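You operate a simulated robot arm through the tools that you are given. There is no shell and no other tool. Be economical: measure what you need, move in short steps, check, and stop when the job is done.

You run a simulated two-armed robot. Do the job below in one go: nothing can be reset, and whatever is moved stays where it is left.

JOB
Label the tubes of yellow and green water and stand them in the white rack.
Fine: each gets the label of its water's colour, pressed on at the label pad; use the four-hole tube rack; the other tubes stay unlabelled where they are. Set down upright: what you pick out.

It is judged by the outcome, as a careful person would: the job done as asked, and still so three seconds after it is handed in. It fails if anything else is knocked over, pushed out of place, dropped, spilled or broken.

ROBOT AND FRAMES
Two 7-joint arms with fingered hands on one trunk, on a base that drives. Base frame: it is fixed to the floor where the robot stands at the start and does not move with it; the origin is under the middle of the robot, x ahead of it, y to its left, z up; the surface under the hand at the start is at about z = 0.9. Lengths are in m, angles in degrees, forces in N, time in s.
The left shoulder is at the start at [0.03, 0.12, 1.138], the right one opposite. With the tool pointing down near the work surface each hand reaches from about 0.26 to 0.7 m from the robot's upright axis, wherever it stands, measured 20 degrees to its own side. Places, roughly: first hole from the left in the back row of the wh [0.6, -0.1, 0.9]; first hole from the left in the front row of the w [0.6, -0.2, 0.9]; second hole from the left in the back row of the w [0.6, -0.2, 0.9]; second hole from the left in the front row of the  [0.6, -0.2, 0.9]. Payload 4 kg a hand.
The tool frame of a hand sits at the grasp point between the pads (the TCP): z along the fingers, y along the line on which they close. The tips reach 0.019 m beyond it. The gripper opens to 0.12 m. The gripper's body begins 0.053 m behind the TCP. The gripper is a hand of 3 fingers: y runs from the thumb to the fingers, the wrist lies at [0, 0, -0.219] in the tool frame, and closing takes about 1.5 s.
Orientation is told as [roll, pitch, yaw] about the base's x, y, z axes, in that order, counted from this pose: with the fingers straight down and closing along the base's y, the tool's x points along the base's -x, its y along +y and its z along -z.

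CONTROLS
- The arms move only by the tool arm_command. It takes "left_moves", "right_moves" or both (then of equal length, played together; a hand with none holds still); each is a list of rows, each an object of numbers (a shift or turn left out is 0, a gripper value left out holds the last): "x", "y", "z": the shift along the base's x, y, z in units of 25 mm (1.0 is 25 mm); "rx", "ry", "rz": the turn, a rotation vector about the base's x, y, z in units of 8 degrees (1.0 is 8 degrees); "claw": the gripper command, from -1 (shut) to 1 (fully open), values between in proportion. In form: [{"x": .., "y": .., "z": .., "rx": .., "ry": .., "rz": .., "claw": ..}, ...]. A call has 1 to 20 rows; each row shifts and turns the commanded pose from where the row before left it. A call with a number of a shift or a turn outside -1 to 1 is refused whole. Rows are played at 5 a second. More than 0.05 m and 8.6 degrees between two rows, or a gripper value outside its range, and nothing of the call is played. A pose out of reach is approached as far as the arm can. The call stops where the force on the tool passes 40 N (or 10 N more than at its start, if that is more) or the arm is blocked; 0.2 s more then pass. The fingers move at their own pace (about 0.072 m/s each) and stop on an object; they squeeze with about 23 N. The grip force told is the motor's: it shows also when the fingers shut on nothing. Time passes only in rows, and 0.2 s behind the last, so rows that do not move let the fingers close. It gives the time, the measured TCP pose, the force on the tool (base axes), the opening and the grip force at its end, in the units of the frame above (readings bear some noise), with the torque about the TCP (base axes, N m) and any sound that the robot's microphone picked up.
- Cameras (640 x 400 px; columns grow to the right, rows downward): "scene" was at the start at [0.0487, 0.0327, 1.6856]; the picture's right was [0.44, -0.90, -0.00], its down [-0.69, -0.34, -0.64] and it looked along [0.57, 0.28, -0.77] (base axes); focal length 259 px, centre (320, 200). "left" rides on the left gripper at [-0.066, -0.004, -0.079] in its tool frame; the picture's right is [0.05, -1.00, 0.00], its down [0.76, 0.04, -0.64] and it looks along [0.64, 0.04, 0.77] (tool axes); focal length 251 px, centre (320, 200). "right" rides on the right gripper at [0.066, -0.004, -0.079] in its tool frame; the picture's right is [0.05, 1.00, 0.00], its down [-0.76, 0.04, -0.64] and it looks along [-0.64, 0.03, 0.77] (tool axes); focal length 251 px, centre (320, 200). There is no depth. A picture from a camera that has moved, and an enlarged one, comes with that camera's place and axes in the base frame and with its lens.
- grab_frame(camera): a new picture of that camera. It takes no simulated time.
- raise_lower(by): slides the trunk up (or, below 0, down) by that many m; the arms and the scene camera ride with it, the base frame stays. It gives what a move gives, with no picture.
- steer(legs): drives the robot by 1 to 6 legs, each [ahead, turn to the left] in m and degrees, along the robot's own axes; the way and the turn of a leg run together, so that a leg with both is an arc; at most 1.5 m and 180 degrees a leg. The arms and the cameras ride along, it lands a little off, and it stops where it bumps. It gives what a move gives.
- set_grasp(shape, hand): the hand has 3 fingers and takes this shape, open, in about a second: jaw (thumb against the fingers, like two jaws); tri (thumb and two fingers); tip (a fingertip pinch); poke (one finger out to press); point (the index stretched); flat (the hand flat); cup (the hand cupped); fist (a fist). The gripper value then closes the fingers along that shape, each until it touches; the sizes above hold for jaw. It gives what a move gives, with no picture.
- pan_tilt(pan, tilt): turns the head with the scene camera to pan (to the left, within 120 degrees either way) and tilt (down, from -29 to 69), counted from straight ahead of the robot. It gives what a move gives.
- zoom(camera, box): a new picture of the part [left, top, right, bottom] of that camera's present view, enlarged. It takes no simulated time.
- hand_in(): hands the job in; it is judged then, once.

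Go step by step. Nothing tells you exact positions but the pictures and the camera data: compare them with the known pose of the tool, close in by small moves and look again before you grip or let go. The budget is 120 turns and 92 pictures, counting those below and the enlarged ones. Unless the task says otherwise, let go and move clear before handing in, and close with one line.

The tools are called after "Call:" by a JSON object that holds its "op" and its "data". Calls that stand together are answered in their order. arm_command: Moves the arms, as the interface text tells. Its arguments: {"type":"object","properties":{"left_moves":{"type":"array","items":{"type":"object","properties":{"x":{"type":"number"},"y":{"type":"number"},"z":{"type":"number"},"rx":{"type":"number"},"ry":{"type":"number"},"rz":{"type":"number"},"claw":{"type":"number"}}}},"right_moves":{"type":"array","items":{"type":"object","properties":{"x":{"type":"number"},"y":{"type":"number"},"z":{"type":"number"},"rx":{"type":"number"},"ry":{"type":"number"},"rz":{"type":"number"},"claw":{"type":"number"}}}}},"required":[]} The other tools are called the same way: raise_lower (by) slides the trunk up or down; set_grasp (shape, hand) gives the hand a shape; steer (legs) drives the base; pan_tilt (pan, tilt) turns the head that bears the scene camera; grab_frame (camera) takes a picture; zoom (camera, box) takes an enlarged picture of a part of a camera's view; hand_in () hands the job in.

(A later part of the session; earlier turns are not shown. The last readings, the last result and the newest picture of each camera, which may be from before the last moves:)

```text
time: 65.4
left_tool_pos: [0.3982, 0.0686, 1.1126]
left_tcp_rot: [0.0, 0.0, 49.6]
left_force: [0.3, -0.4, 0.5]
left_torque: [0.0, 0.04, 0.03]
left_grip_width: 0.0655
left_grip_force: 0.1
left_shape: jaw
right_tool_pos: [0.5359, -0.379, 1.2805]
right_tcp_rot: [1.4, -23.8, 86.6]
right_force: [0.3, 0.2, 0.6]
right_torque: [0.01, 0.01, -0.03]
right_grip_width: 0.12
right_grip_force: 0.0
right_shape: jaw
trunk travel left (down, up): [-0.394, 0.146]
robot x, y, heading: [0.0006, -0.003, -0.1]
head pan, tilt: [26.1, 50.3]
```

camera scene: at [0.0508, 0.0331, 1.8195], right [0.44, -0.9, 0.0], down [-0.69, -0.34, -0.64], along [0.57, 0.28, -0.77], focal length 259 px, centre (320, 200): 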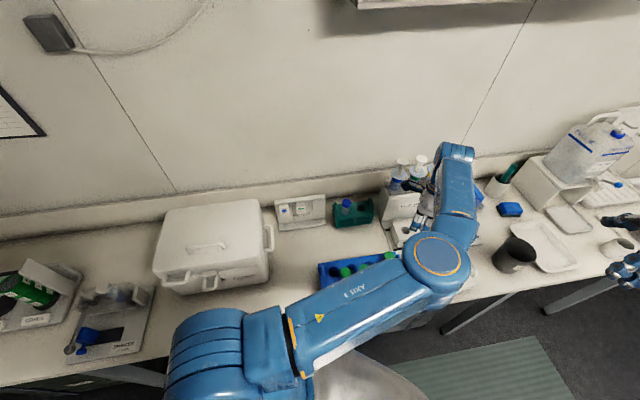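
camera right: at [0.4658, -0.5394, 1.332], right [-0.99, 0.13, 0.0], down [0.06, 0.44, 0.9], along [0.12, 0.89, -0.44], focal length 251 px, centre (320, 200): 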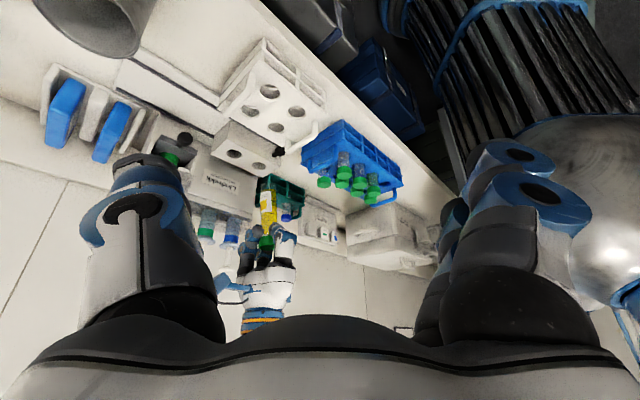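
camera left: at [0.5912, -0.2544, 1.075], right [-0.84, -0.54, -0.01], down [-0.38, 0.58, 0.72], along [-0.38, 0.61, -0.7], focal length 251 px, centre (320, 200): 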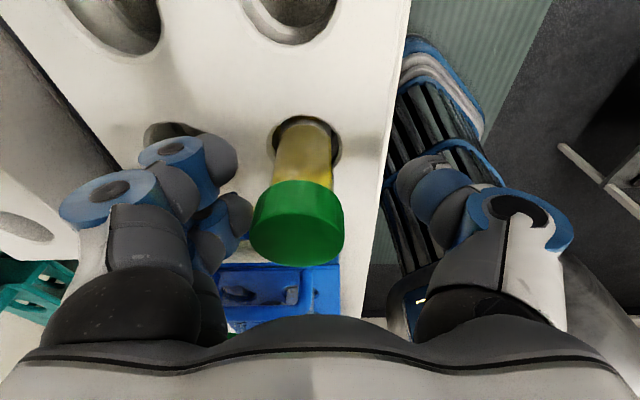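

Now I rotate toward yaw 126 and take a picture.

Call:
{"op": "arm_command", "data": {"left_moves": [{"rz": 1}, {"rz": 1}, {"rz": 1}, {"rz": 1}, {"rz": 1}, {"rz": 1}, {"rz": 1}, {"rz": 1}, {"rz": 1}, {"rz": 0.55}]}}

Call:
{"op": "grab_frame", "data": {"camera": "left"}}

```text
time: 67.6
left_tool_pos: [0.3991, 0.0682, 1.1124]
left_tcp_rot: [0.1, 0.0, 126.1]
left_force: [-1.4, 0.4, 0.1]
left_torque: [0.0, 0.0, -0.01]
left_grip_width: 0.0655
left_grip_force: 0.0
left_shape: jaw
right_tool_pos: [0.5349, -0.3795, 1.2815]
right_tcp_rot: [1.4, -23.7, 86.6]
right_force: [0.7, 0.6, 0.1]
right_torque: [0.03, -0.03, -0.02]
right_grip_width: 0.1199
right_grip_force: 0.1
right_shape: jaw
trunk travel left (down, up): [-0.394, 0.146]
robot x, y, heading: [0.0017, 0.0024, 0.1]
head pan, tilt: [26.1, 50.3]
```

```text
31 pictures are left
camera left: at [0.3631, 0.1232, 1.1922], right [0.84, 0.54, 0.0], down [0.42, -0.64, 0.64], along [0.35, -0.54, -0.77], focal length 251 px, centre (320, 200)
```

left: 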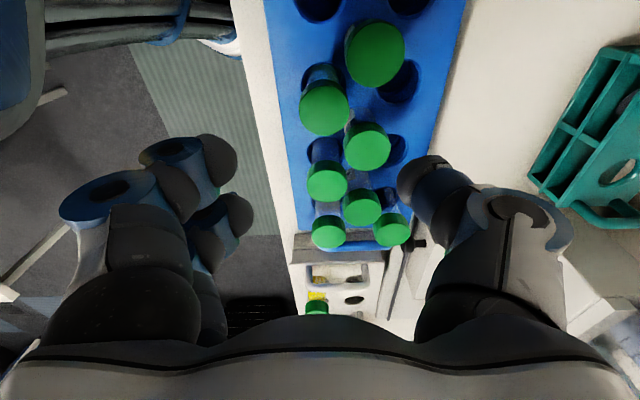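

The green tube's cap is at about (0.399, 0.0725), centred between its two rear neighbours, so the thumb fits through the gap. I nudge and descend to just above the caps.

Call:
{"op": "arm_command", "data": {"left_moves": [{"y": 0.17, "z": -0.7}, {"z": -0.7}, {"z": -0.7}, {"z": -0.7}]}}

Call:
{"op": "grab_frame", "data": {"camera": "left"}}

```text
time: 68.6
left_tool_pos: [0.3991, 0.0733, 1.0419]
left_tcp_rot: [0.0, 0.1, 126.0]
left_force: [-0.3, 0.0, 0.3]
left_torque: [0.0, 0.02, -0.01]
left_grip_width: 0.0657
left_grip_force: 0.1
left_shape: jaw
right_tool_pos: [0.5365, -0.3794, 1.2797]
right_tcp_rot: [1.5, -23.7, 86.6]
right_force: [0.5, 0.3, 0.0]
right_torque: [0.02, 0.01, -0.02]
right_grip_width: 0.1199
right_grip_force: 0.1
right_shape: jaw
trunk travel left (down, up): [-0.394, 0.146]
robot x, y, heading: [0.0028, 0.001, 0.1]
head pan, tilt: [26.1, 50.3]
```

```text
30 pictures are left
camera left: at [0.3632, 0.128, 1.1214], right [0.84, 0.54, 0.0], down [0.42, -0.64, 0.64], along [0.35, -0.54, -0.77], focal length 251 px, centre (320, 200)
```

left: 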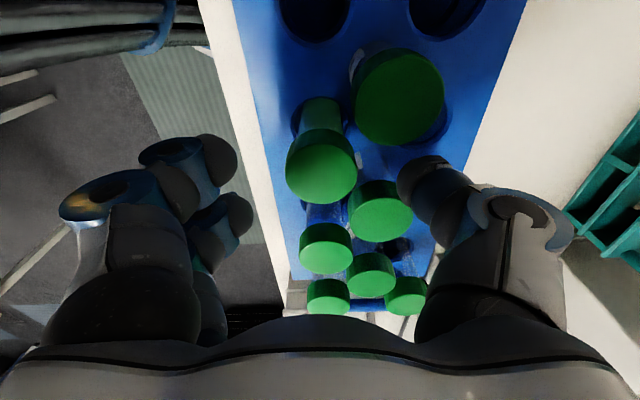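

Well centred. I descend to cap level and close.

Call:
{"op": "arm_command", "data": {"left_moves": [{"z": -0.6}, {"z": -0.6}, {}]}}

Call:
{"op": "arm_command", "data": {"left_moves": [{"claw": -0.2}, {"claw": -0.6}, {"claw": -1}, {}, {}, {}, {}]}}

Call:
{"op": "grab_frame", "data": {"camera": "left"}}

```text
time: 69.4
left_tool_pos: [0.3981, 0.0722, 1.013]
left_tcp_rot: [0.0, 0.0, 126.0]
left_force: [-0.5, -0.5, 0.8]
left_torque: [0.0, 0.02, -0.02]
left_grip_width: 0.0656
left_grip_force: 0.0
left_shape: jaw
right_tool_pos: [0.5336, -0.3801, 1.2802]
right_tcp_rot: [1.4, -23.8, 86.6]
right_force: [0.5, 0.4, 0.2]
right_torque: [0.0, 0.0, -0.03]
right_grip_width: 0.1198
right_grip_force: 0.1
right_shape: jaw
trunk travel left (down, up): [-0.394, 0.146]
robot x, y, heading: [0.0018, -0.0005, -0.2]
head pan, tilt: [26.1, 50.3]
```

```text
time: 71.0
left_tool_pos: [0.3976, 0.0714, 1.0139]
left_tcp_rot: [-0.1, 0.0, 126.0]
left_force: [0.3, -0.3, -0.6]
left_torque: [0.0, 0.02, -0.01]
left_grip_width: 0.0229
left_grip_force: 22.8
left_shape: jaw
right_tool_pos: [0.5363, -0.3797, 1.2812]
right_tcp_rot: [1.3, -23.7, 86.6]
right_force: [-0.6, -0.9, 0.3]
right_torque: [-0.02, 0.0, -0.02]
right_grip_width: 0.1201
right_grip_force: 0.1
right_shape: jaw
trunk travel left (down, up): [-0.394, 0.146]
robot x, y, heading: [0.0029, -0.0006, -0.1]
head pan, tilt: [26.1, 50.3]
```

```text
29 pictures are left
camera left: at [0.3631, 0.1272, 1.0925], right [0.84, 0.54, 0.0], down [0.42, -0.64, 0.64], along [0.35, -0.54, -0.77], focal length 251 px, centre (320, 200)
```

left: 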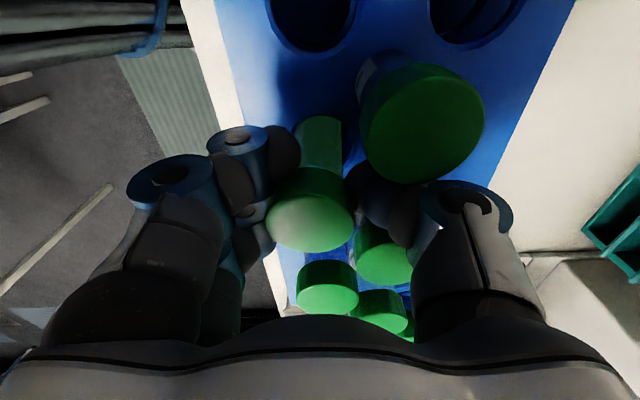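

Gripped cleanly. I lift with the trunk, straight up.

Call:
{"op": "raise_lower", "data": {"by": 0.03}}

Call:
{"op": "raise_lower", "data": {"by": 0.11}}

Call:
{"op": "grab_frame", "data": {"camera": "left"}}

```text
time: 71.7
left_tool_pos: [0.3998, 0.0733, 1.0425]
left_tcp_rot: [0.1, 0.0, 126.0]
left_force: [1.0, 0.6, -1.2]
left_torque: [0.0, -0.01, 0.05]
left_grip_width: 0.0232
left_grip_force: 23.3
left_shape: jaw
right_tool_pos: [0.5373, -0.3791, 1.3109]
right_tcp_rot: [1.6, -23.7, 86.6]
right_force: [1.1, -0.1, 0.2]
right_torque: [-0.01, 0.02, 0.03]
right_grip_width: 0.1198
right_grip_force: 0.0
right_shape: jaw
trunk travel left (down, up): [-0.424, 0.116]
robot x, y, heading: [0.0023, 0.0021, 0.1]
head pan, tilt: [26.1, 50.3]
```

```text
time: 73.2
left_tool_pos: [0.3979, 0.0718, 1.1535]
left_tcp_rot: [0.0, 0.0, 126.0]
left_force: [0.0, -0.5, 0.2]
left_torque: [0.03, 0.01, 0.03]
left_grip_width: 0.0231
left_grip_force: 22.6
left_shape: jaw
right_tool_pos: [0.535, -0.3801, 1.4203]
right_tcp_rot: [1.5, -23.7, 86.6]
right_force: [0.0, -0.6, -0.3]
right_torque: [0.02, -0.01, 0.0]
right_grip_width: 0.1198
right_grip_force: 0.1
right_shape: jaw
trunk travel left (down, up): [-0.534, 0.006]
robot x, y, heading: [0.0028, -0.0011, -0.1]
head pan, tilt: [26.1, 50.3]
```

```text
28 pictures are left
camera left: at [0.3631, 0.1272, 1.2323], right [0.84, 0.54, 0.0], down [0.42, -0.64, 0.64], along [0.35, -0.54, -0.77], focal length 251 px, centre (320, 200)
```

left: 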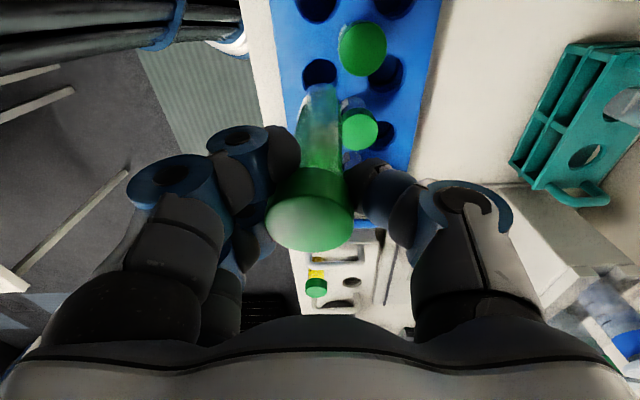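

The green tube is out. I carry it to a standoff before the green label and bring the right-hand camera back to its watching spot.

Call:
{"op": "arm_command", "data": {"left_moves": [{"z": 1}, {"z": 1}, {"x": 0.4, "y": 0.76, "rz": -0.8, "z": 0.3}, {"x": 0.4, "y": 0.76, "rz": -0.8, "z": 0.3}, {"x": 0.4, "y": 0.76, "rz": -0.8, "z": 0.3}, {"x": 0.4, "y": 0.76, "rz": -0.8, "z": 0.3}, {"x": 0.4, "y": 0.76, "rz": -0.8, "z": 0.3}, {"x": 0.4, "y": 0.76, "rz": -0.8, "z": 0.3}, {"x": 0.4, "y": 0.76, "rz": -0.8, "z": 0.3}, {"x": 0.4, "y": 0.76, "rz": -0.8, "z": 0.3}, {"x": 0.4, "y": 0.76, "rz": -0.8, "z": 0.3}, {"x": 0.4, "y": 0.76, "rz": -0.8, "z": 0.3}, {"x": 0.4, "y": 0.76, "rz": -0.8, "z": 0.3}, {"x": 0.4, "y": 0.76, "rz": -0.8, "z": 0.3}, {"x": 0.4, "y": 0.76, "rz": -0.8, "z": 0.3}, {"x": 0.4, "y": 0.76, "rz": -0.8, "z": 0.1}], "right_moves": [{}, {}, {"y": 1, "x": 0.17}, {"y": 1, "x": 0.17}, {"y": 1, "x": 0.17}, {"y": 1, "x": 0.17}, {"y": 1, "x": 0.17}, {"y": 1, "x": 0.17}, {"y": 1, "x": 0.17}, {"y": 1, "x": 0.17}, {"y": 1, "x": 0.17}, {"y": 1, "x": 0.17}, {"y": 1, "x": 0.17}, {"y": 1, "x": 0.17}, {"y": 1, "x": 0.17}, {"y": 0.8, "x": 0.17}]}}

```text
time: 76.5
left_tool_pos: [0.5396, 0.3399, 1.3032]
left_tcp_rot: [0.1, 0.0, 36.4]
left_force: [0.0, -0.3, -0.6]
left_torque: [0.0, 0.02, -0.02]
left_grip_width: 0.0229
left_grip_force: 23.0
left_shape: jaw
right_tool_pos: [0.5935, -0.0341, 1.4215]
right_tcp_rot: [1.5, -23.6, 86.7]
right_force: [-0.4, 0.3, -0.2]
right_torque: [-0.05, 0.01, 0.01]
right_grip_width: 0.1199
right_grip_force: 0.0
right_shape: jaw
trunk travel left (down, up): [-0.534, 0.006]
robot x, y, heading: [0.0022, 0.0014, -0.2]
head pan, tilt: [26.1, 50.3]
```

Call:
{"op": "raise_lower", "data": {"by": -0.13}}

Call:
{"op": "zoom", "data": {"camera": "right", "box": [280, 115, 400, 225]}}

Call:
{"op": "zoom", "data": {"camera": "left", "box": [240, 60, 400, 260]}}

```text
time: 78.1
left_tool_pos: [0.537, 0.3386, 1.174]
left_tcp_rot: [-0.1, 0.0, 36.3]
left_force: [0.3, 0.7, -0.8]
left_torque: [0.02, -0.01, 0.01]
left_grip_width: 0.023
left_grip_force: 22.7
left_shape: jaw
right_tool_pos: [0.5929, -0.037, 1.2918]
right_tcp_rot: [1.3, -23.7, 86.6]
right_force: [0.3, -0.3, -0.1]
right_torque: [0.01, -0.01, 0.01]
right_grip_width: 0.1199
right_grip_force: 0.0
right_shape: jaw
trunk travel left (down, up): [-0.404, 0.136]
robot x, y, heading: [0.0011, 0.003, -0.0]
head pan, tilt: [26.1, 50.3]
```

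```text
3.64 times, centred on (340, 170) of right
camera zoom: at [0.5936, -0.1283, 1.3365], right [-1.0, 0.0, 0.0], down [0.0, 0.44, 0.9], along [0.0, 0.9, -0.44], focal length 914 px, centre (247, 309)
```

zoom: 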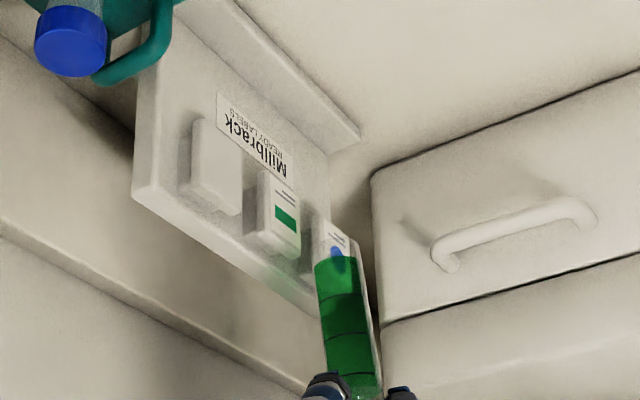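

```text
2.00 times, centred on (320, 160) of left
camera zoom: at [0.5933, 0.3734, 1.2528], right [0.55, -0.84, 0.0], down [-0.64, -0.42, 0.64], along [-0.54, -0.35, -0.77], focal length 503 px, centre (320, 280)
```

zoom: 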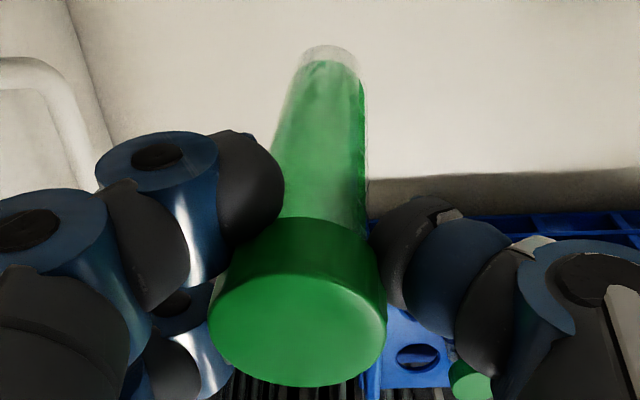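

The green tube's bottom leans about 6° toward +x; I straighten it, shift slightly along the pad and descend to pressing height.

Call:
{"op": "arm_command", "data": {"left_moves": [{"ry": 0.38, "x": -0.14, "y": 0.2}, {"ry": 0.37}, {"z": -0.9}, {"z": -0.9}, {"z": -0.9}, {"z": -0.86}]}}

Call:
{"op": "zoom", "data": {"camera": "right", "box": [290, 125, 394, 225]}}

```text
time: 79.5
left_tool_pos: [0.5353, 0.3417, 1.085]
left_tcp_rot: [3.6, 4.8, 36.7]
left_force: [0.5, 0.9, -0.8]
left_torque: [0.04, -0.02, 0.01]
left_grip_width: 0.0227
left_grip_force: 22.7
left_shape: jaw
right_tool_pos: [0.5934, -0.0357, 1.2911]
right_tcp_rot: [1.5, -23.7, 86.7]
right_force: [0.6, -0.4, -0.6]
right_torque: [0.0, 0.0, -0.01]
right_grip_width: 0.12
right_grip_force: 0.1
right_shape: jaw
trunk travel left (down, up): [-0.404, 0.136]
robot x, y, heading: [-0.0027, 0.0026, -0.2]
head pan, tilt: [26.1, 50.3]
```

```text
4.00 times, centred on (342, 175) of right
camera zoom: at [0.5941, -0.1281, 1.336], right [-1.0, 0.0, 0.0], down [0.0, 0.44, 0.9], along [0.0, 0.9, -0.44], focal length 1006 px, centre (232, 300)
```

zoom: 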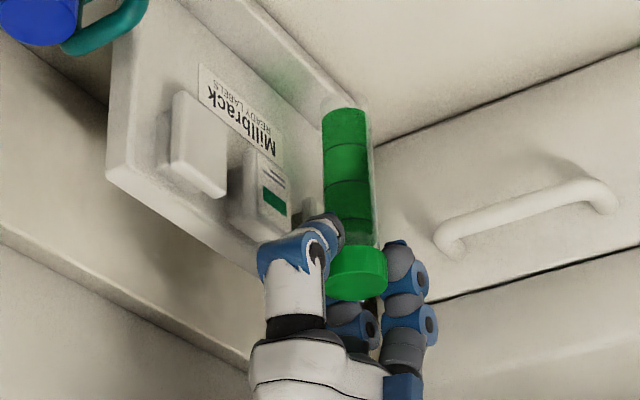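

Upright. I close 28 mm toward the pad and compare.

Call:
{"op": "arm_command", "data": {"left_moves": [{"x": 0.45, "y": 0.33}, {"x": 0.45, "y": 0.33}]}}

Call:
{"op": "zoom", "data": {"camera": "right", "box": [290, 125, 370, 205]}}

```text
time: 80.1
left_tool_pos: [0.5557, 0.3577, 1.0855]
left_tcp_rot: [3.6, 4.8, 36.6]
left_force: [0.5, -0.2, -0.6]
left_torque: [0.02, 0.02, 0.0]
left_grip_width: 0.0227
left_grip_force: 22.8
left_shape: jaw
right_tool_pos: [0.594, -0.0368, 1.2914]
right_tcp_rot: [1.4, -23.7, 86.5]
right_force: [-0.2, 0.6, 0.9]
right_torque: [0.0, -0.02, 0.01]
right_grip_width: 0.12
right_grip_force: 0.2
right_shape: jaw
trunk travel left (down, up): [-0.404, 0.136]
robot x, y, heading: [0.0028, 0.0039, -0.2]
head pan, tilt: [26.1, 50.3]
```

```text
5.00 times, centred on (330, 165) of right
camera zoom: at [0.594, -0.1282, 1.336], right [-1.0, 0.0, 0.0], down [0.0, 0.44, 0.9], along [0.0, 0.9, -0.44], focal length 1257 px, centre (270, 375)
```

zoom: 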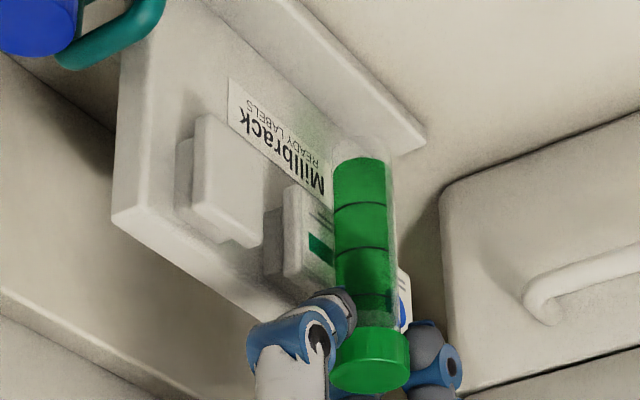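

The geometry matches the yellow approach just before contact. I creep in.

Call:
{"op": "arm_command", "data": {"left_moves": [{"x": 0.15, "y": 0.11}, {"x": 0.1, "y": 0.07}, {}]}}

Call:
{"op": "arm_command", "data": {"left_moves": [{"x": 0.08, "y": 0.06}, {}]}}

Call:
{"op": "arm_command", "data": {"left_moves": [{"x": 0.08, "y": 0.06}, {}]}}

Call:
{"op": "zoom", "data": {"camera": "right", "box": [290, 125, 370, 205]}}

```text
time: 80.9
left_tool_pos: [0.5616, 0.3629, 1.0851]
left_tcp_rot: [3.6, 4.7, 36.6]
left_force: [0.0, 0.1, -0.3]
left_torque: [-0.04, 0.0, 0.01]
left_grip_width: 0.0228
left_grip_force: 22.8
left_shape: jaw
right_tool_pos: [0.5937, -0.0374, 1.2917]
right_tcp_rot: [1.4, -23.6, 86.5]
right_force: [1.3, 0.6, -0.9]
right_torque: [0.03, 0.0, -0.01]
right_grip_width: 0.1199
right_grip_force: 0.1
right_shape: jaw
trunk travel left (down, up): [-0.404, 0.136]
robot x, y, heading: [0.0027, 0.0016, -0.1]
head pan, tilt: [26.1, 50.3]
```

```text
time: 81.5
left_tool_pos: [0.565, 0.3643, 1.0859]
left_tcp_rot: [3.5, 4.8, 36.5]
left_force: [-0.4, -1.2, -0.6]
left_torque: [-0.03, 0.03, -0.05]
left_grip_width: 0.0229
left_grip_force: 22.9
left_shape: jaw
right_tool_pos: [0.5923, -0.036, 1.2918]
right_tcp_rot: [1.4, -23.7, 86.6]
right_force: [0.5, -0.6, 0.7]
right_torque: [-0.01, -0.02, 0.01]
right_grip_width: 0.1202
right_grip_force: 0.0
right_shape: jaw
trunk travel left (down, up): [-0.404, 0.136]
robot x, y, heading: [0.0029, 0.0017, -0.0]
head pan, tilt: [26.1, 50.3]
```

```text
time: 82.1
left_tool_pos: [0.566, 0.366, 1.0853]
left_tcp_rot: [3.6, 4.8, 36.6]
left_force: [-0.5, -1.3, -0.3]
left_torque: [-0.04, 0.02, 0.02]
left_grip_width: 0.0228
left_grip_force: 22.8
left_shape: jaw
right_tool_pos: [0.5935, -0.0361, 1.2918]
right_tcp_rot: [1.5, -23.7, 86.5]
right_force: [-0.4, -0.8, -0.3]
right_torque: [0.0, 0.0, 0.01]
right_grip_width: 0.1198
right_grip_force: 0.0
right_shape: jaw
trunk travel left (down, up): [-0.404, 0.136]
robot x, y, heading: [0.0013, 0.0008, 0.1]
head pan, tilt: [26.1, 50.3]
```

```text
5.00 times, centred on (330, 165) of right
camera zoom: at [0.5935, -0.1288, 1.3363], right [-1.0, 0.0, 0.0], down [0.0, 0.44, 0.9], along [0.0, 0.9, -0.44], focal length 1257 px, centre (270, 375)
```

zoom: 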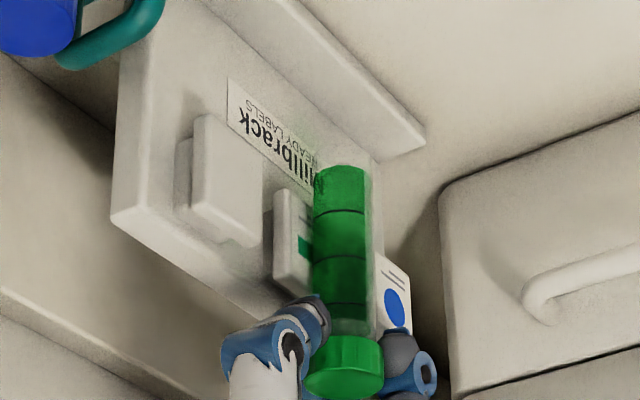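

Nearly touching; I continue creeping with force checks.

Call:
{"op": "arm_command", "data": {"left_moves": [{"x": 0.08, "y": 0.06}, {}]}}

Call:
{"op": "arm_command", "data": {"left_moves": [{"x": 0.08, "y": 0.06}, {}]}}

Call:
{"op": "arm_command", "data": {"left_moves": [{"x": 0.06, "y": 0.045}, {}]}}

```text
time: 82.7
left_tool_pos: [0.5689, 0.3682, 1.085]
left_tcp_rot: [3.5, 4.8, 36.6]
left_force: [-1.6, -1.9, -0.4]
left_torque: [-0.04, 0.07, 0.0]
left_grip_width: 0.0228
left_grip_force: 23.2
left_shape: jaw
right_tool_pos: [0.593, -0.0365, 1.2917]
right_tcp_rot: [1.4, -23.7, 86.6]
right_force: [-0.1, 0.7, -0.2]
right_torque: [0.0, 0.0, 0.03]
right_grip_width: 0.1198
right_grip_force: 0.1
right_shape: jaw
trunk travel left (down, up): [-0.404, 0.136]
robot x, y, heading: [0.0001, 0.0, -0.2]
head pan, tilt: [26.1, 50.3]
```

```text
time: 83.3
left_tool_pos: [0.5702, 0.3688, 1.0858]
left_tcp_rot: [3.6, 4.8, 36.6]
left_force: [-1.5, -3.4, 0.3]
left_torque: [-0.05, 0.08, 0.02]
left_grip_width: 0.0229
left_grip_force: 23.1
left_shape: jaw
right_tool_pos: [0.5935, -0.0361, 1.2916]
right_tcp_rot: [1.5, -23.8, 86.6]
right_force: [-0.6, -0.3, -0.7]
right_torque: [-0.01, -0.02, 0.01]
right_grip_width: 0.1199
right_grip_force: 0.2
right_shape: jaw
trunk travel left (down, up): [-0.404, 0.136]
robot x, y, heading: [0.0028, 0.0019, -0.2]
head pan, tilt: [26.1, 50.3]
```

```text
time: 83.9
left_tool_pos: [0.5711, 0.3712, 1.0842]
left_tcp_rot: [3.6, 4.7, 36.5]
left_force: [-2.4, -1.4, 0.7]
left_torque: [-0.06, 0.07, 0.0]
left_grip_width: 0.0214
left_grip_force: 23.0
left_shape: jaw
right_tool_pos: [0.5931, -0.0373, 1.292]
right_tcp_rot: [1.4, -23.8, 86.6]
right_force: [-0.6, -0.2, -0.5]
right_torque: [-0.05, -0.01, -0.04]
right_grip_width: 0.1198
right_grip_force: 0.0
right_shape: jaw
trunk travel left (down, up): [-0.404, 0.136]
robot x, y, heading: [0.0037, 0.0002, -0.1]
head pan, tilt: [26.1, 50.3]
```

Force is building and the grip has shifted a little. One more slight press, then back off and look.

Call:
{"op": "arm_command", "data": {"left_moves": [{"x": 0.08, "y": 0.06}, {}, {}]}}

Call:
{"op": "arm_command", "data": {"left_moves": [{"x": -0.6, "y": -0.44}, {"x": -0.6, "y": -0.44}, {"x": -0.6, "y": -0.44}]}}

Call:
{"op": "zoom", "data": {"camera": "right", "box": [290, 115, 394, 225]}}

Call:
{"op": "zoom", "data": {"camera": "left", "box": [240, 60, 400, 260]}}

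```text
time: 84.7
left_tool_pos: [0.5742, 0.3722, 1.0859]
left_tcp_rot: [3.6, 4.7, 36.6]
left_force: [-2.9, -2.2, -0.5]
left_torque: [-0.07, 0.11, -0.01]
left_grip_width: 0.0216
left_grip_force: 22.8
left_shape: jaw
right_tool_pos: [0.5932, -0.0342, 1.2916]
right_tcp_rot: [1.3, -23.7, 86.6]
right_force: [0.6, -0.5, 0.1]
right_torque: [-0.01, 0.03, 0.0]
right_grip_width: 0.1199
right_grip_force: 0.0
right_shape: jaw
trunk travel left (down, up): [-0.404, 0.136]
robot x, y, heading: [0.003, -0.0027, -0.1]
head pan, tilt: [26.1, 50.3]
```

```text
time: 85.5
left_tool_pos: [0.5291, 0.3375, 1.0847]
left_tcp_rot: [3.6, 4.9, 36.7]
left_force: [0.7, 0.2, -0.7]
left_torque: [0.0, -0.03, 0.02]
left_grip_width: 0.0216
left_grip_force: 23.0
left_shape: jaw
right_tool_pos: [0.5942, -0.0358, 1.2909]
right_tcp_rot: [1.4, -23.7, 86.6]
right_force: [-0.5, 0.5, 0.3]
right_torque: [-0.01, -0.03, -0.01]
right_grip_width: 0.1199
right_grip_force: 0.1
right_shape: jaw
trunk travel left (down, up): [-0.404, 0.136]
robot x, y, heading: [0.0013, -0.0006, -0.1]
head pan, tilt: [26.1, 50.3]
```

```text
3.64 times, centred on (342, 170) of right
camera zoom: at [0.5934, -0.1289, 1.3363], right [-1.0, 0.0, 0.0], down [0.0, 0.44, 0.9], along [0.0, 0.9, -0.44], focal length 914 px, centre (240, 309)
```

zoom: 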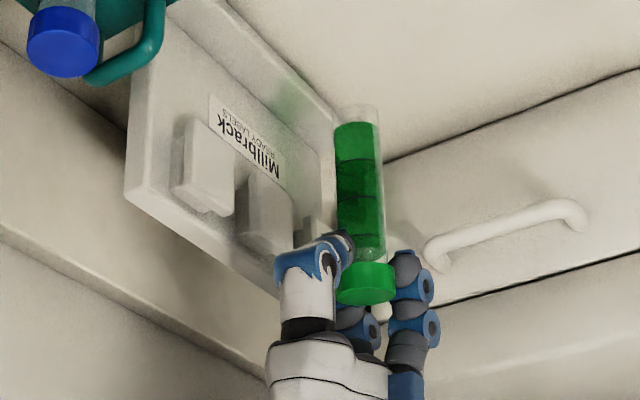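

```text
2.00 times, centred on (320, 160) of left
camera zoom: at [0.5925, 0.374, 1.157], right [0.55, -0.84, -0.06], down [-0.57, -0.42, 0.71], along [-0.61, -0.35, -0.71], focal length 503 px, centre (320, 280)
```

zoom: 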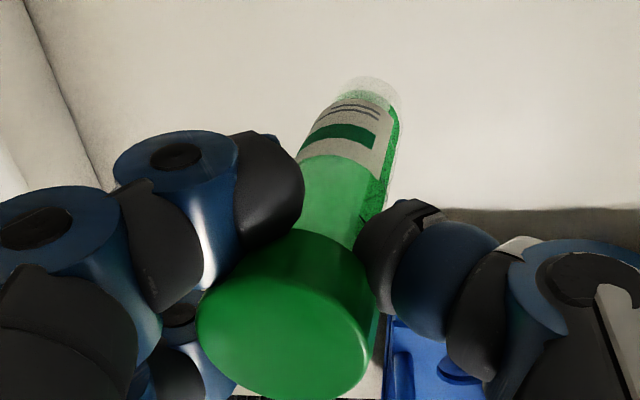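

The green label is on the tube. The tube has tilted about 9° in the grip, so I correct that while raising the trunk and sending the right arm back to the right.

Call:
{"op": "raise_lower", "data": {"by": 0.096}}

Call:
{"op": "arm_command", "data": {"left_moves": [{"rx": 0.6}, {"rx": 0.55}, {}, {}, {}, {}, {}, {}, {}, {}, {}, {}, {}, {}], "right_moves": [{"y": -1, "x": -0.17}, {"y": -1, "x": -0.17}, {"y": -1, "x": -0.17}, {"y": -1, "x": -0.17}, {"y": -1, "x": -0.17}, {"y": -1, "x": -0.17}, {"y": -1, "x": -0.17}, {"y": -1, "x": -0.17}, {"y": -1, "x": -0.17}, {"y": -1, "x": -0.17}, {"y": -1, "x": -0.17}, {"y": -1, "x": -0.17}, {"y": -1, "x": -0.17}, {"y": -0.8, "x": -0.17}]}}

Call:
{"op": "steer", "data": {"legs": [[0, -7]]}}

```text
time: 86.8
left_tool_pos: [0.5302, 0.3386, 1.1806]
left_tcp_rot: [3.6, 4.8, 36.7]
left_force: [0.5, 0.1, -0.6]
left_torque: [0.01, 0.01, -0.01]
left_grip_width: 0.0212
left_grip_force: 22.6
left_shape: jaw
right_tool_pos: [0.5945, -0.036, 1.3874]
right_tcp_rot: [1.4, -23.6, 86.6]
right_force: [-0.5, 0.2, 0.2]
right_torque: [0.01, -0.02, 0.03]
right_grip_width: 0.1197
right_grip_force: 0.1
right_shape: jaw
trunk travel left (down, up): [-0.5, 0.04]
robot x, y, heading: [0.0032, -0.0002, -0.1]
head pan, tilt: [26.1, 50.3]
```

```text
time: 89.8
left_tool_pos: [0.529, 0.3371, 1.1805]
left_tcp_rot: [11.0, -0.6, 36.8]
left_force: [1.0, -0.1, -0.4]
left_torque: [0.01, -0.02, -0.01]
left_grip_width: 0.0216
left_grip_force: 23.0
left_shape: jaw
right_tool_pos: [0.5356, -0.3825, 1.3859]
right_tcp_rot: [1.4, -23.7, 86.6]
right_force: [-0.6, -0.4, 0.5]
right_torque: [-0.01, 0.02, -0.02]
right_grip_width: 0.1199
right_grip_force: 0.0
right_shape: jaw
trunk travel left (down, up): [-0.5, 0.04]
robot x, y, heading: [0.0051, 0.0013, 0.0]
head pan, tilt: [26.1, 50.3]
```

```text
time: 91.2
left_tool_pos: [0.5663, 0.2722, 1.1802]
left_tcp_rot: [10.9, -0.6, 29.9]
left_force: [-0.4, 0.9, -0.1]
left_torque: [-0.02, 0.01, -0.06]
left_grip_width: 0.0216
left_grip_force: 23.4
left_shape: jaw
right_tool_pos: [0.4852, -0.4422, 1.3841]
right_tcp_rot: [1.4, -24.3, 79.7]
right_force: [0.0, -0.6, 0.1]
right_torque: [0.01, 0.01, -0.01]
right_grip_width: 0.1202
right_grip_force: 0.0
right_shape: jaw
trunk travel left (down, up): [-0.5, 0.04]
robot x, y, heading: [0.0046, 0.0124, -6.7]
head pan, tilt: [26.1, 50.3]
stopped in leg 1: the robot was blocked; the commanded pose is now the measured one
```

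Now I carry the green tube over toward the back-left hole, at height.

Call:
{"op": "arm_command", "data": {"left_moves": [{"z": 0.8}, {"y": -0.94, "rz": -0.6}, {"y": -0.94, "rz": -0.6}, {"y": -0.94, "rz": -0.6}, {"y": -0.94, "rz": -0.6}, {"y": -0.94, "rz": -0.6}, {"y": -0.94, "rz": -0.6}, {"y": -0.94, "rz": -0.6}, {"y": -0.94, "rz": -0.6}, {"y": -0.94, "rz": -0.6}, {"y": -0.94, "rz": -0.6}, {"y": -0.94, "rz": -0.6}, {"y": -0.94, "rz": -0.6}, {"y": -0.94, "rz": -0.6}, {"y": -0.94, "rz": -0.6}, {"y": -0.94, "rz": -0.6}, {"y": -0.94, "rz": -0.6}, {"y": -0.94, "rz": -0.6}, {"y": -0.9, "rz": -0.3, "x": 0.6}, {"x": 0.6}], "right_moves": [{"z": -0.8}, {"z": -0.8}, {"z": -0.8}, {"z": -0.8}, {"z": -0.8}, {}, {}, {}, {}, {}, {}, {}, {}, {}, {}, {}, {}, {}, {}, {}]}}

Call:
{"op": "zoom", "data": {"camera": "right", "box": [210, 60, 338, 260]}}

Call:
{"op": "zoom", "data": {"camera": "left", "box": [200, 0, 440, 260]}}

```text
time: 95.4
left_tool_pos: [0.5965, -0.1501, 1.2005]
left_tcp_rot: [11.0, -0.7, -54.2]
left_force: [0.9, -0.1, -0.2]
left_torque: [0.03, 0.03, -0.03]
left_grip_width: 0.0216
left_grip_force: 22.9
left_shape: jaw
right_tool_pos: [0.4875, -0.4415, 1.2852]
right_tcp_rot: [1.4, -24.3, 79.7]
right_force: [-0.2, 0.5, -0.4]
right_torque: [0.01, 0.01, -0.01]
right_grip_width: 0.1203
right_grip_force: 0.0
right_shape: jaw
trunk travel left (down, up): [-0.5, 0.04]
robot x, y, heading: [-0.001, 0.0085, -6.5]
head pan, tilt: [26.1, 50.3]
```

```text
2.00 times, centred on (274, 160) of right
camera zoom: at [0.4748, -0.5327, 1.3281], right [-0.99, 0.12, 0.0], down [0.05, 0.43, 0.9], along [0.11, 0.89, -0.43], focal length 503 px, centre (412, 280)
```

zoom: 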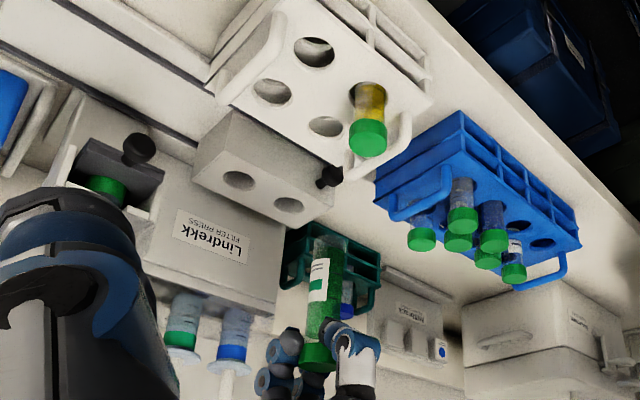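

```text
1.54 times, centred on (320, 130) of left
camera zoom: at [0.621, -0.2145, 1.2781], right [-0.83, -0.53, -0.19], down [-0.52, 0.58, 0.63], along [-0.23, 0.62, -0.75], focal length 387 px, centre (320, 308)
```

zoom: 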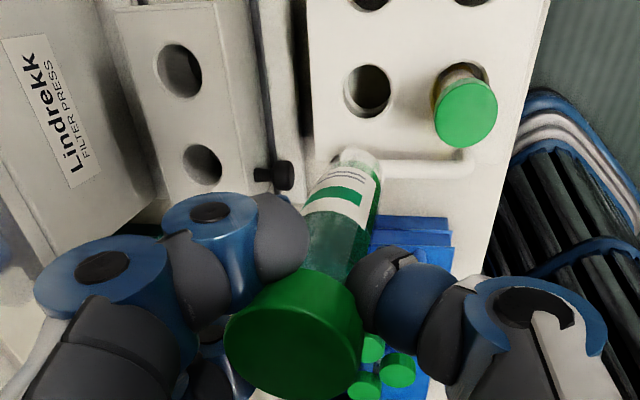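

The tube is nearly vertical; it needs about 11 mm more in x to be over the back-left hole. I try that.

Call:
{"op": "arm_command", "data": {"left_moves": [{"x": 0.23, "rx": 0.15}, {"x": 0.23, "y": 0.02}, {}]}}

```text
time: 96.2
left_tool_pos: [0.6075, -0.1512, 1.1999]
left_tcp_rot: [11.8, 0.2, -54.2]
left_force: [-0.3, -0.2, -0.1]
left_torque: [0.02, 0.01, 0.04]
left_grip_width: 0.0216
left_grip_force: 22.8
left_shape: jaw
right_tool_pos: [0.4845, -0.4418, 1.2837]
right_tcp_rot: [1.4, -24.3, 79.8]
right_force: [-0.2, 1.1, -0.4]
right_torque: [0.04, -0.03, -0.04]
right_grip_width: 0.1199
right_grip_force: 0.1
right_shape: jaw
trunk travel left (down, up): [-0.5, 0.04]
robot x, y, heading: [0.0067, 0.0074, -6.9]
head pan, tilt: [26.1, 50.3]
```

Reached. I lower the trunk to bring the tube's tip just above the hole.

Call:
{"op": "raise_lower", "data": {"by": -0.1}}

Call:
{"op": "zoom", "data": {"camera": "left", "box": [240, 20, 440, 200]}}

Call:
{"op": "zoom", "data": {"camera": "right", "box": [230, 60, 336, 200]}}

```text
time: 97.5
left_tool_pos: [0.6084, -0.1505, 1.101]
left_tcp_rot: [11.6, 0.3, -54.1]
left_force: [0.7, -0.2, -0.9]
left_torque: [-0.02, 0.0, -0.01]
left_grip_width: 0.0214
left_grip_force: 22.9
left_shape: jaw
right_tool_pos: [0.4839, -0.44, 1.1842]
right_tcp_rot: [1.4, -24.3, 79.7]
right_force: [0.0, -0.3, 0.3]
right_torque: [0.0, -0.01, 0.06]
right_grip_width: 0.1199
right_grip_force: 0.0
right_shape: jaw
trunk travel left (down, up): [-0.4, 0.14]
robot x, y, heading: [0.0012, 0.0074, -6.9]
head pan, tilt: [26.1, 50.3]
```

```text
2.22 times, centred on (340, 110) of left
camera zoom: at [0.6312, -0.2162, 1.1773], right [-0.83, -0.53, -0.2], down [-0.52, 0.56, 0.64], along [-0.23, 0.63, -0.74], focal length 559 px, centre (276, 400)
```

zoom: 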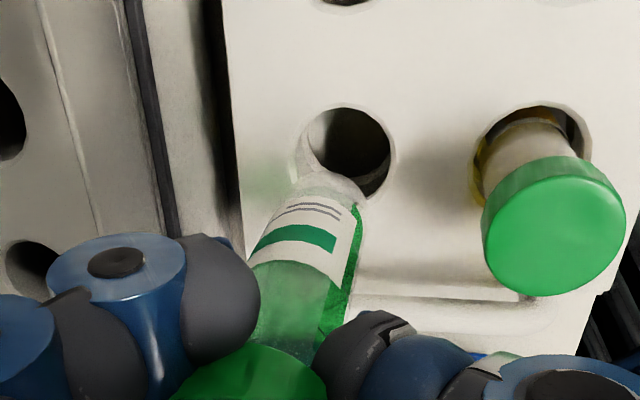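

```text
2.86 times, centred on (283, 130) of right
camera zoom: at [0.4741, -0.533, 1.2285], right [-0.99, 0.12, 0.0], down [0.05, 0.43, 0.9], along [0.11, 0.9, -0.43], focal length 718 px, centre (426, 400)
```

zoom: 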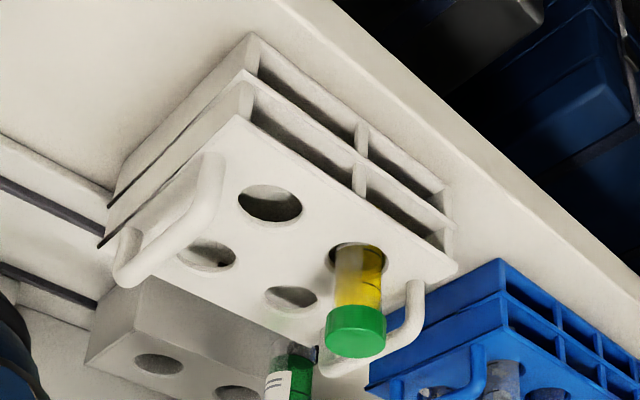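

The tip is over the hole to within 2–3 mm. I lower it into the hole's mouth and check.

Call:
{"op": "raise_lower", "data": {"by": -0.043}}

Call:
{"op": "zoom", "data": {"camera": "left", "box": [240, 20, 440, 200]}}

```text
time: 98.4
left_tool_pos: [0.6082, -0.1498, 1.0591]
left_tcp_rot: [11.6, 0.3, -54.1]
left_force: [1.1, -0.4, -1.2]
left_torque: [-0.04, -0.06, 0.0]
left_grip_width: 0.0218
left_grip_force: 23.1
left_shape: jaw
right_tool_pos: [0.4854, -0.44, 1.1412]
right_tcp_rot: [1.3, -24.3, 79.7]
right_force: [0.2, -0.5, -0.1]
right_torque: [-0.02, 0.0, -0.01]
right_grip_width: 0.1198
right_grip_force: 0.0
right_shape: jaw
trunk travel left (down, up): [-0.357, 0.183]
robot x, y, heading: [0.0008, 0.0091, -6.8]
head pan, tilt: [26.1, 50.3]
```

```text
2.22 times, centred on (340, 110) of left
camera zoom: at [0.6312, -0.2163, 1.1341], right [-0.83, -0.53, -0.2], down [-0.52, 0.56, 0.64], along [-0.23, 0.63, -0.74], focal length 559 px, centre (276, 400)
```

zoom: 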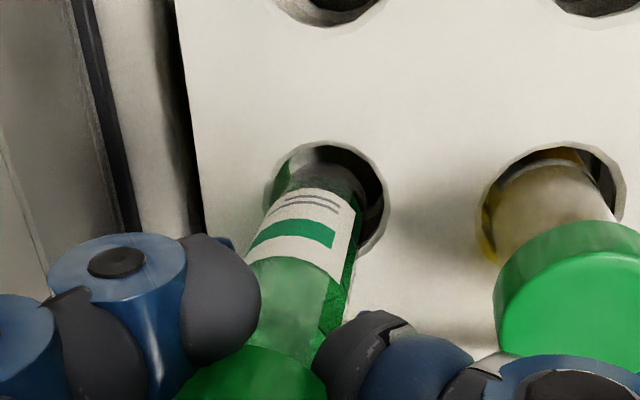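

The tip is in the hole, about 4 mm toward one side. I centre it and continue down.

Call:
{"op": "arm_command", "data": {"left_moves": [{"x": -0.12, "y": -0.08}, {}]}}

Call:
{"op": "raise_lower", "data": {"by": -0.035}}

Call:
{"op": "zoom", "data": {"camera": "left", "box": [220, 40, 440, 240]}}

```text
time: 99.0
left_tool_pos: [0.6041, -0.1515, 1.058]
left_tcp_rot: [11.6, 0.3, -54.2]
left_force: [-0.4, 0.6, -1.4]
left_torque: [-0.06, -0.04, 0.0]
left_grip_width: 0.0217
left_grip_force: 23.0
left_shape: jaw
right_tool_pos: [0.4864, -0.4418, 1.1409]
right_tcp_rot: [1.4, -24.4, 79.7]
right_force: [-0.6, 0.4, 0.2]
right_torque: [0.01, 0.01, 0.02]
right_grip_width: 0.12
right_grip_force: 0.0
right_shape: jaw
trunk travel left (down, up): [-0.357, 0.183]
robot x, y, heading: [0.0022, 0.01, -6.9]
head pan, tilt: [26.1, 50.3]
```

```text
time: 99.8
left_tool_pos: [0.606, -0.1509, 1.0248]
left_tcp_rot: [11.8, -0.1, -54.1]
left_force: [6.9, 2.0, 21.6]
left_torque: [-0.66, 0.9, 0.09]
left_grip_width: 0.0212
left_grip_force: 23.2
left_shape: jaw
right_tool_pos: [0.4855, -0.4406, 1.1091]
right_tcp_rot: [1.3, -24.2, 79.6]
right_force: [0.2, -0.9, 0.2]
right_torque: [0.0, 0.0, 0.0]
right_grip_width: 0.1201
right_grip_force: 0.1
right_shape: jaw
trunk travel left (down, up): [-0.322, 0.218]
robot x, y, heading: [0.0038, 0.0072, -6.9]
head pan, tilt: [26.1, 50.3]
```

```text
2.00 times, centred on (330, 140) of left
camera zoom: at [0.629, -0.2178, 1.1025], right [-0.82, -0.53, -0.2], down [-0.52, 0.57, 0.64], along [-0.22, 0.63, -0.74], focal length 503 px, centre (300, 320)
```

zoom: 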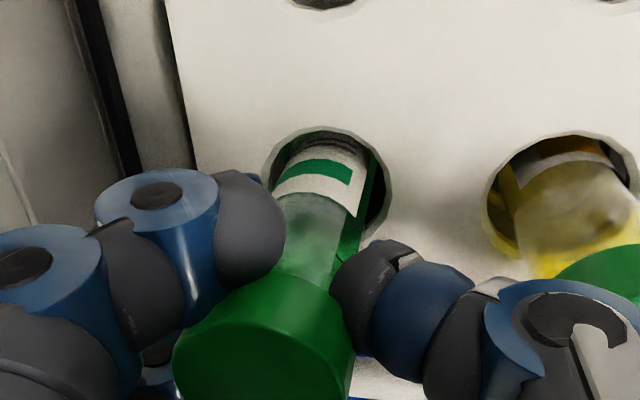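

The tip has caught on the lower shelf (about 22 N up). I back up at once and re-check the lean.

Call:
{"op": "raise_lower", "data": {"by": 0.014}}

Call:
{"op": "zoom", "data": {"camera": "left", "box": [220, 40, 440, 240]}}

Call:
{"op": "zoom", "data": {"camera": "right", "box": [240, 100, 346, 240]}}

```text
time: 100.4
left_tool_pos: [0.6032, -0.1522, 1.0351]
left_tcp_rot: [11.6, 0.5, -54.2]
left_force: [-0.1, -1.1, -0.4]
left_torque: [-0.01, -0.01, 0.01]
left_grip_width: 0.021
left_grip_force: 23.2
left_shape: jaw
right_tool_pos: [0.4848, -0.4411, 1.1201]
right_tcp_rot: [1.5, -24.3, 79.6]
right_force: [-0.2, 0.0, -0.3]
right_torque: [0.01, 0.03, 0.01]
right_grip_width: 0.1199
right_grip_force: 0.1
right_shape: jaw
trunk travel left (down, up): [-0.336, 0.204]
robot x, y, heading: [0.002, 0.0139, -6.8]
head pan, tilt: [26.1, 50.3]
```

```text
2.00 times, centred on (330, 140) of left
camera zoom: at [0.6276, -0.2183, 1.1115], right [-0.83, -0.53, -0.2], down [-0.52, 0.56, 0.64], along [-0.23, 0.64, -0.74], focal length 503 px, centre (300, 320)
```

zoom: 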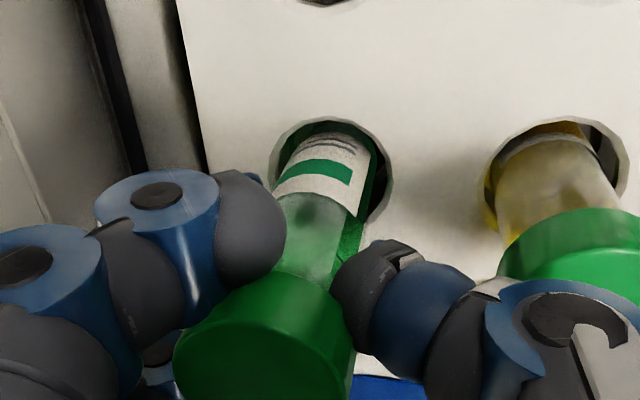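

```text
2.86 times, centred on (293, 170) of right
camera zoom: at [0.4741, -0.533, 1.1643], right [-0.99, 0.12, 0.0], down [0.05, 0.43, 0.9], along [0.11, 0.89, -0.43], focal length 718 px, centre (397, 286)
```

zoom: 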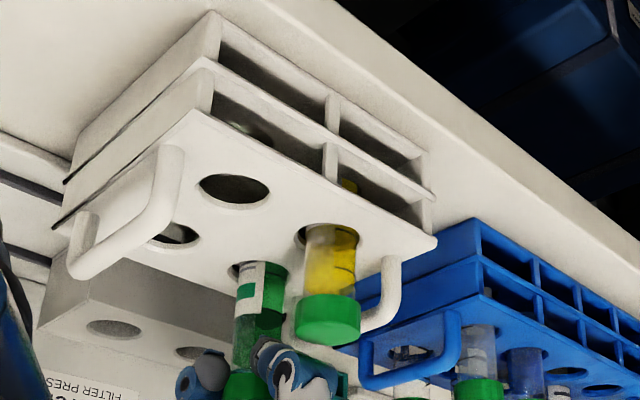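

The upward force also pushed toward +x/+y, so my last shift was the wrong way. I undo it and go down in small steps watching the force.

Call:
{"op": "arm_command", "data": {"left_moves": [{"x": 0.18, "y": 0.09}, {}]}}

Call:
{"op": "raise_lower", "data": {"by": -0.007}}

Call:
{"op": "raise_lower", "data": {"by": -0.004}}

```text
time: 101.0
left_tool_pos: [0.6088, -0.1507, 1.0366]
left_tcp_rot: [11.6, 0.4, -54.1]
left_force: [-1.4, -1.3, -0.6]
left_torque: [-0.06, 0.09, 0.01]
left_grip_width: 0.0208
left_grip_force: 23.0
left_shape: jaw
right_tool_pos: [0.4848, -0.4421, 1.1205]
right_tcp_rot: [1.3, -24.2, 79.7]
right_force: [-0.1, 1.0, 1.1]
right_torque: [0.0, -0.01, -0.01]
right_grip_width: 0.1198
right_grip_force: 0.1
right_shape: jaw
trunk travel left (down, up): [-0.336, 0.204]
robot x, y, heading: [0.0046, 0.0113, -6.7]
head pan, tilt: [26.1, 50.3]
```

```text
time: 101.5
left_tool_pos: [0.6094, -0.1504, 1.0306]
left_tcp_rot: [11.6, 0.4, -54.2]
left_force: [-1.3, -0.3, -1.0]
left_torque: [-0.03, 0.05, 0.01]
left_grip_width: 0.0207
left_grip_force: 23.2
left_shape: jaw
right_tool_pos: [0.4853, -0.4396, 1.1125]
right_tcp_rot: [1.4, -24.3, 79.6]
right_force: [-0.7, 0.0, -0.1]
right_torque: [-0.01, 0.01, 0.0]
right_grip_width: 0.12
right_grip_force: 0.1
right_shape: jaw
trunk travel left (down, up): [-0.329, 0.211]
robot x, y, heading: [0.0053, 0.0107, -6.9]
head pan, tilt: [26.1, 50.3]
```

```text
time: 102.1
left_tool_pos: [0.6096, -0.1491, 1.0264]
left_tcp_rot: [11.7, 0.3, -54.2]
left_force: [0.0, -1.0, 3.3]
left_torque: [-0.14, 0.21, 0.04]
left_grip_width: 0.0208
left_grip_force: 23.2
left_shape: jaw
right_tool_pos: [0.485, -0.4403, 1.1098]
right_tcp_rot: [1.3, -24.3, 79.7]
right_force: [-0.7, -1.0, 0.5]
right_torque: [-0.01, 0.0, -0.04]
right_grip_width: 0.1202
right_grip_force: 0.1
right_shape: jaw
trunk travel left (down, up): [-0.325, 0.215]
robot x, y, heading: [0.0032, 0.0107, -7.0]
head pan, tilt: [26.1, 50.3]
```

The torque reading puts the contact about 6 cm toward the yellow tube: the tilted hand's thumb is resting on the yellow cap, not the tip on the shelf. I lift slightly and rotate the hand 40° about the tube so the thumb clears it.

Call:
{"op": "raise_lower", "data": {"by": 0.022}}

Call:
{"op": "arm_command", "data": {"left_moves": [{"rz": 1}, {"rz": 1}, {"rz": 1}, {"rz": 1}, {"rz": 1}]}}

Call:
{"op": "grab_frame", "data": {"camera": "left"}}

Call:
{"op": "zoom", "data": {"camera": "right", "box": [230, 90, 346, 250]}}

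```text
time: 102.8
left_tool_pos: [0.609, -0.1496, 1.047]
left_tcp_rot: [11.6, 0.4, -54.2]
left_force: [-0.6, 0.7, -0.6]
left_torque: [-0.03, 0.05, 0.08]
left_grip_width: 0.021
left_grip_force: 23.2
left_shape: jaw
right_tool_pos: [0.4864, -0.4413, 1.1305]
right_tcp_rot: [1.5, -24.3, 79.7]
right_force: [-0.3, 0.0, 0.2]
right_torque: [-0.02, -0.04, 0.0]
right_grip_width: 0.1202
right_grip_force: 0.0
right_shape: jaw
trunk travel left (down, up): [-0.347, 0.193]
robot x, y, heading: [0.0003, 0.0043, -7.2]
head pan, tilt: [26.1, 50.3]
```

```text
time: 104.0
left_tool_pos: [0.5923, -0.1418, 1.0476]
left_tcp_rot: [11.8, 0.3, -14.0]
left_force: [0.9, -0.1, -0.6]
left_torque: [-0.02, -0.04, -0.02]
left_grip_width: 0.0211
left_grip_force: 22.8
left_shape: jaw
left hand out of reach, approached as far as the arm can: row 3, 4, 5
right_tool_pos: [0.4856, -0.4402, 1.1302]
right_tcp_rot: [1.4, -24.3, 79.7]
right_force: [0.3, -0.2, 0.0]
right_torque: [-0.01, -0.01, 0.01]
right_grip_width: 0.1203
right_grip_force: 0.1
right_shape: jaw
trunk travel left (down, up): [-0.347, 0.193]
robot x, y, heading: [0.0013, 0.0112, -6.7]
head pan, tilt: [26.1, 50.3]
```

```text
12 pictures are left
camera left: at [0.6524, -0.1784, 1.1238], right [-0.29, -0.94, -0.2], down [-0.76, 0.1, 0.64], along [-0.58, 0.34, -0.74], focal length 251 px, centre (320, 200)
```

left: 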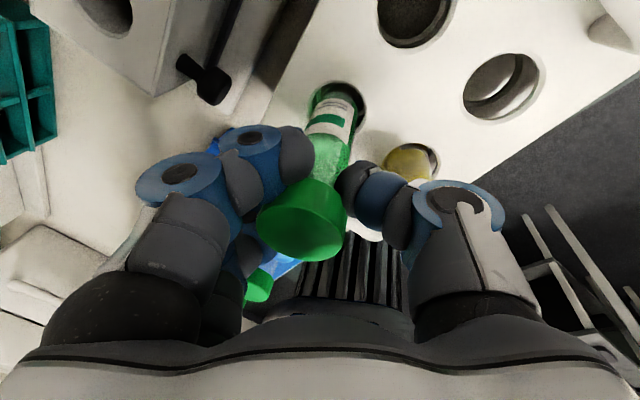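

```text
2.50 times, centred on (288, 170) of right
camera zoom: at [0.4745, -0.5331, 1.1751], right [-0.99, 0.12, 0.0], down [0.05, 0.43, 0.9], along [0.11, 0.9, -0.43], focal length 629 px, centre (400, 275)
```

zoom: 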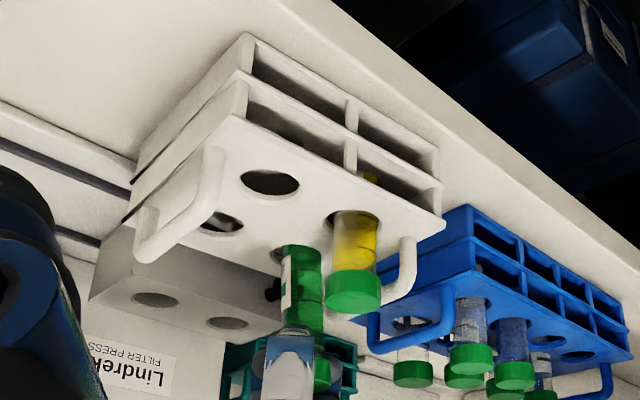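

The wrist ran out of reach at that yaw and dragged a little; forces are small. I rotate partway back, lift the tube clear and try edging the base forward a few centimetres to gain reach.

Call:
{"op": "arm_command", "data": {"left_moves": [{"rz": -1, "x": 0.2, "y": -0.1}, {"rz": -1, "x": 0.2, "y": -0.1}, {"rz": -1, "x": 0.2, "y": -0.1}]}}

Call:
{"op": "raise_lower", "data": {"by": 0.09}}

Call:
{"op": "steer", "data": {"legs": [[0.03, 0]]}}

```text
time: 104.8
left_tool_pos: [0.6065, -0.1491, 1.0469]
left_tcp_rot: [11.7, 0.4, -38.2]
left_force: [-0.9, -0.5, -0.6]
left_torque: [0.04, 0.05, 0.01]
left_grip_width: 0.0209
left_grip_force: 23.1
left_shape: jaw
right_tool_pos: [0.4858, -0.4413, 1.1319]
right_tcp_rot: [1.4, -24.3, 79.6]
right_force: [-0.1, 0.3, -0.4]
right_torque: [0.01, 0.01, 0.04]
right_grip_width: 0.1201
right_grip_force: 0.1
right_shape: jaw
trunk travel left (down, up): [-0.347, 0.193]
robot x, y, heading: [-0.0002, 0.0095, -7.0]
head pan, tilt: [26.1, 50.3]
```

```text
time: 106.0
left_tool_pos: [0.6081, -0.1509, 1.139]
left_tcp_rot: [11.6, 0.3, -38.1]
left_force: [0.4, -0.3, -1.3]
left_torque: [0.0, 0.01, 0.0]
left_grip_width: 0.0207
left_grip_force: 22.7
left_shape: jaw
right_tool_pos: [0.4849, -0.4409, 1.2212]
right_tcp_rot: [1.3, -24.3, 79.7]
right_force: [-1.0, 0.4, 0.1]
right_torque: [-0.02, 0.0, 0.05]
right_grip_width: 0.1202
right_grip_force: 0.0
right_shape: jaw
trunk travel left (down, up): [-0.437, 0.103]
robot x, y, heading: [0.0034, 0.0102, -6.7]
head pan, tilt: [26.1, 50.3]
```

```text
time: 106.8
left_tool_pos: [0.6332, -0.1529, 1.138]
left_tcp_rot: [11.7, 0.3, -38.3]
left_force: [-0.4, 0.2, 0.1]
left_torque: [-0.05, 0.02, 0.02]
left_grip_width: 0.021
left_grip_force: 23.4
left_shape: jaw
right_tool_pos: [0.5125, -0.4434, 1.2222]
right_tcp_rot: [1.2, -24.3, 79.8]
right_force: [-0.4, -0.6, 0.7]
right_torque: [-0.01, -0.01, -0.03]
right_grip_width: 0.12
right_grip_force: 0.0
right_shape: jaw
trunk travel left (down, up): [-0.437, 0.103]
robot x, y, heading: [0.0326, 0.005, -6.9]
head pan, tilt: [26.1, 50.3]
```

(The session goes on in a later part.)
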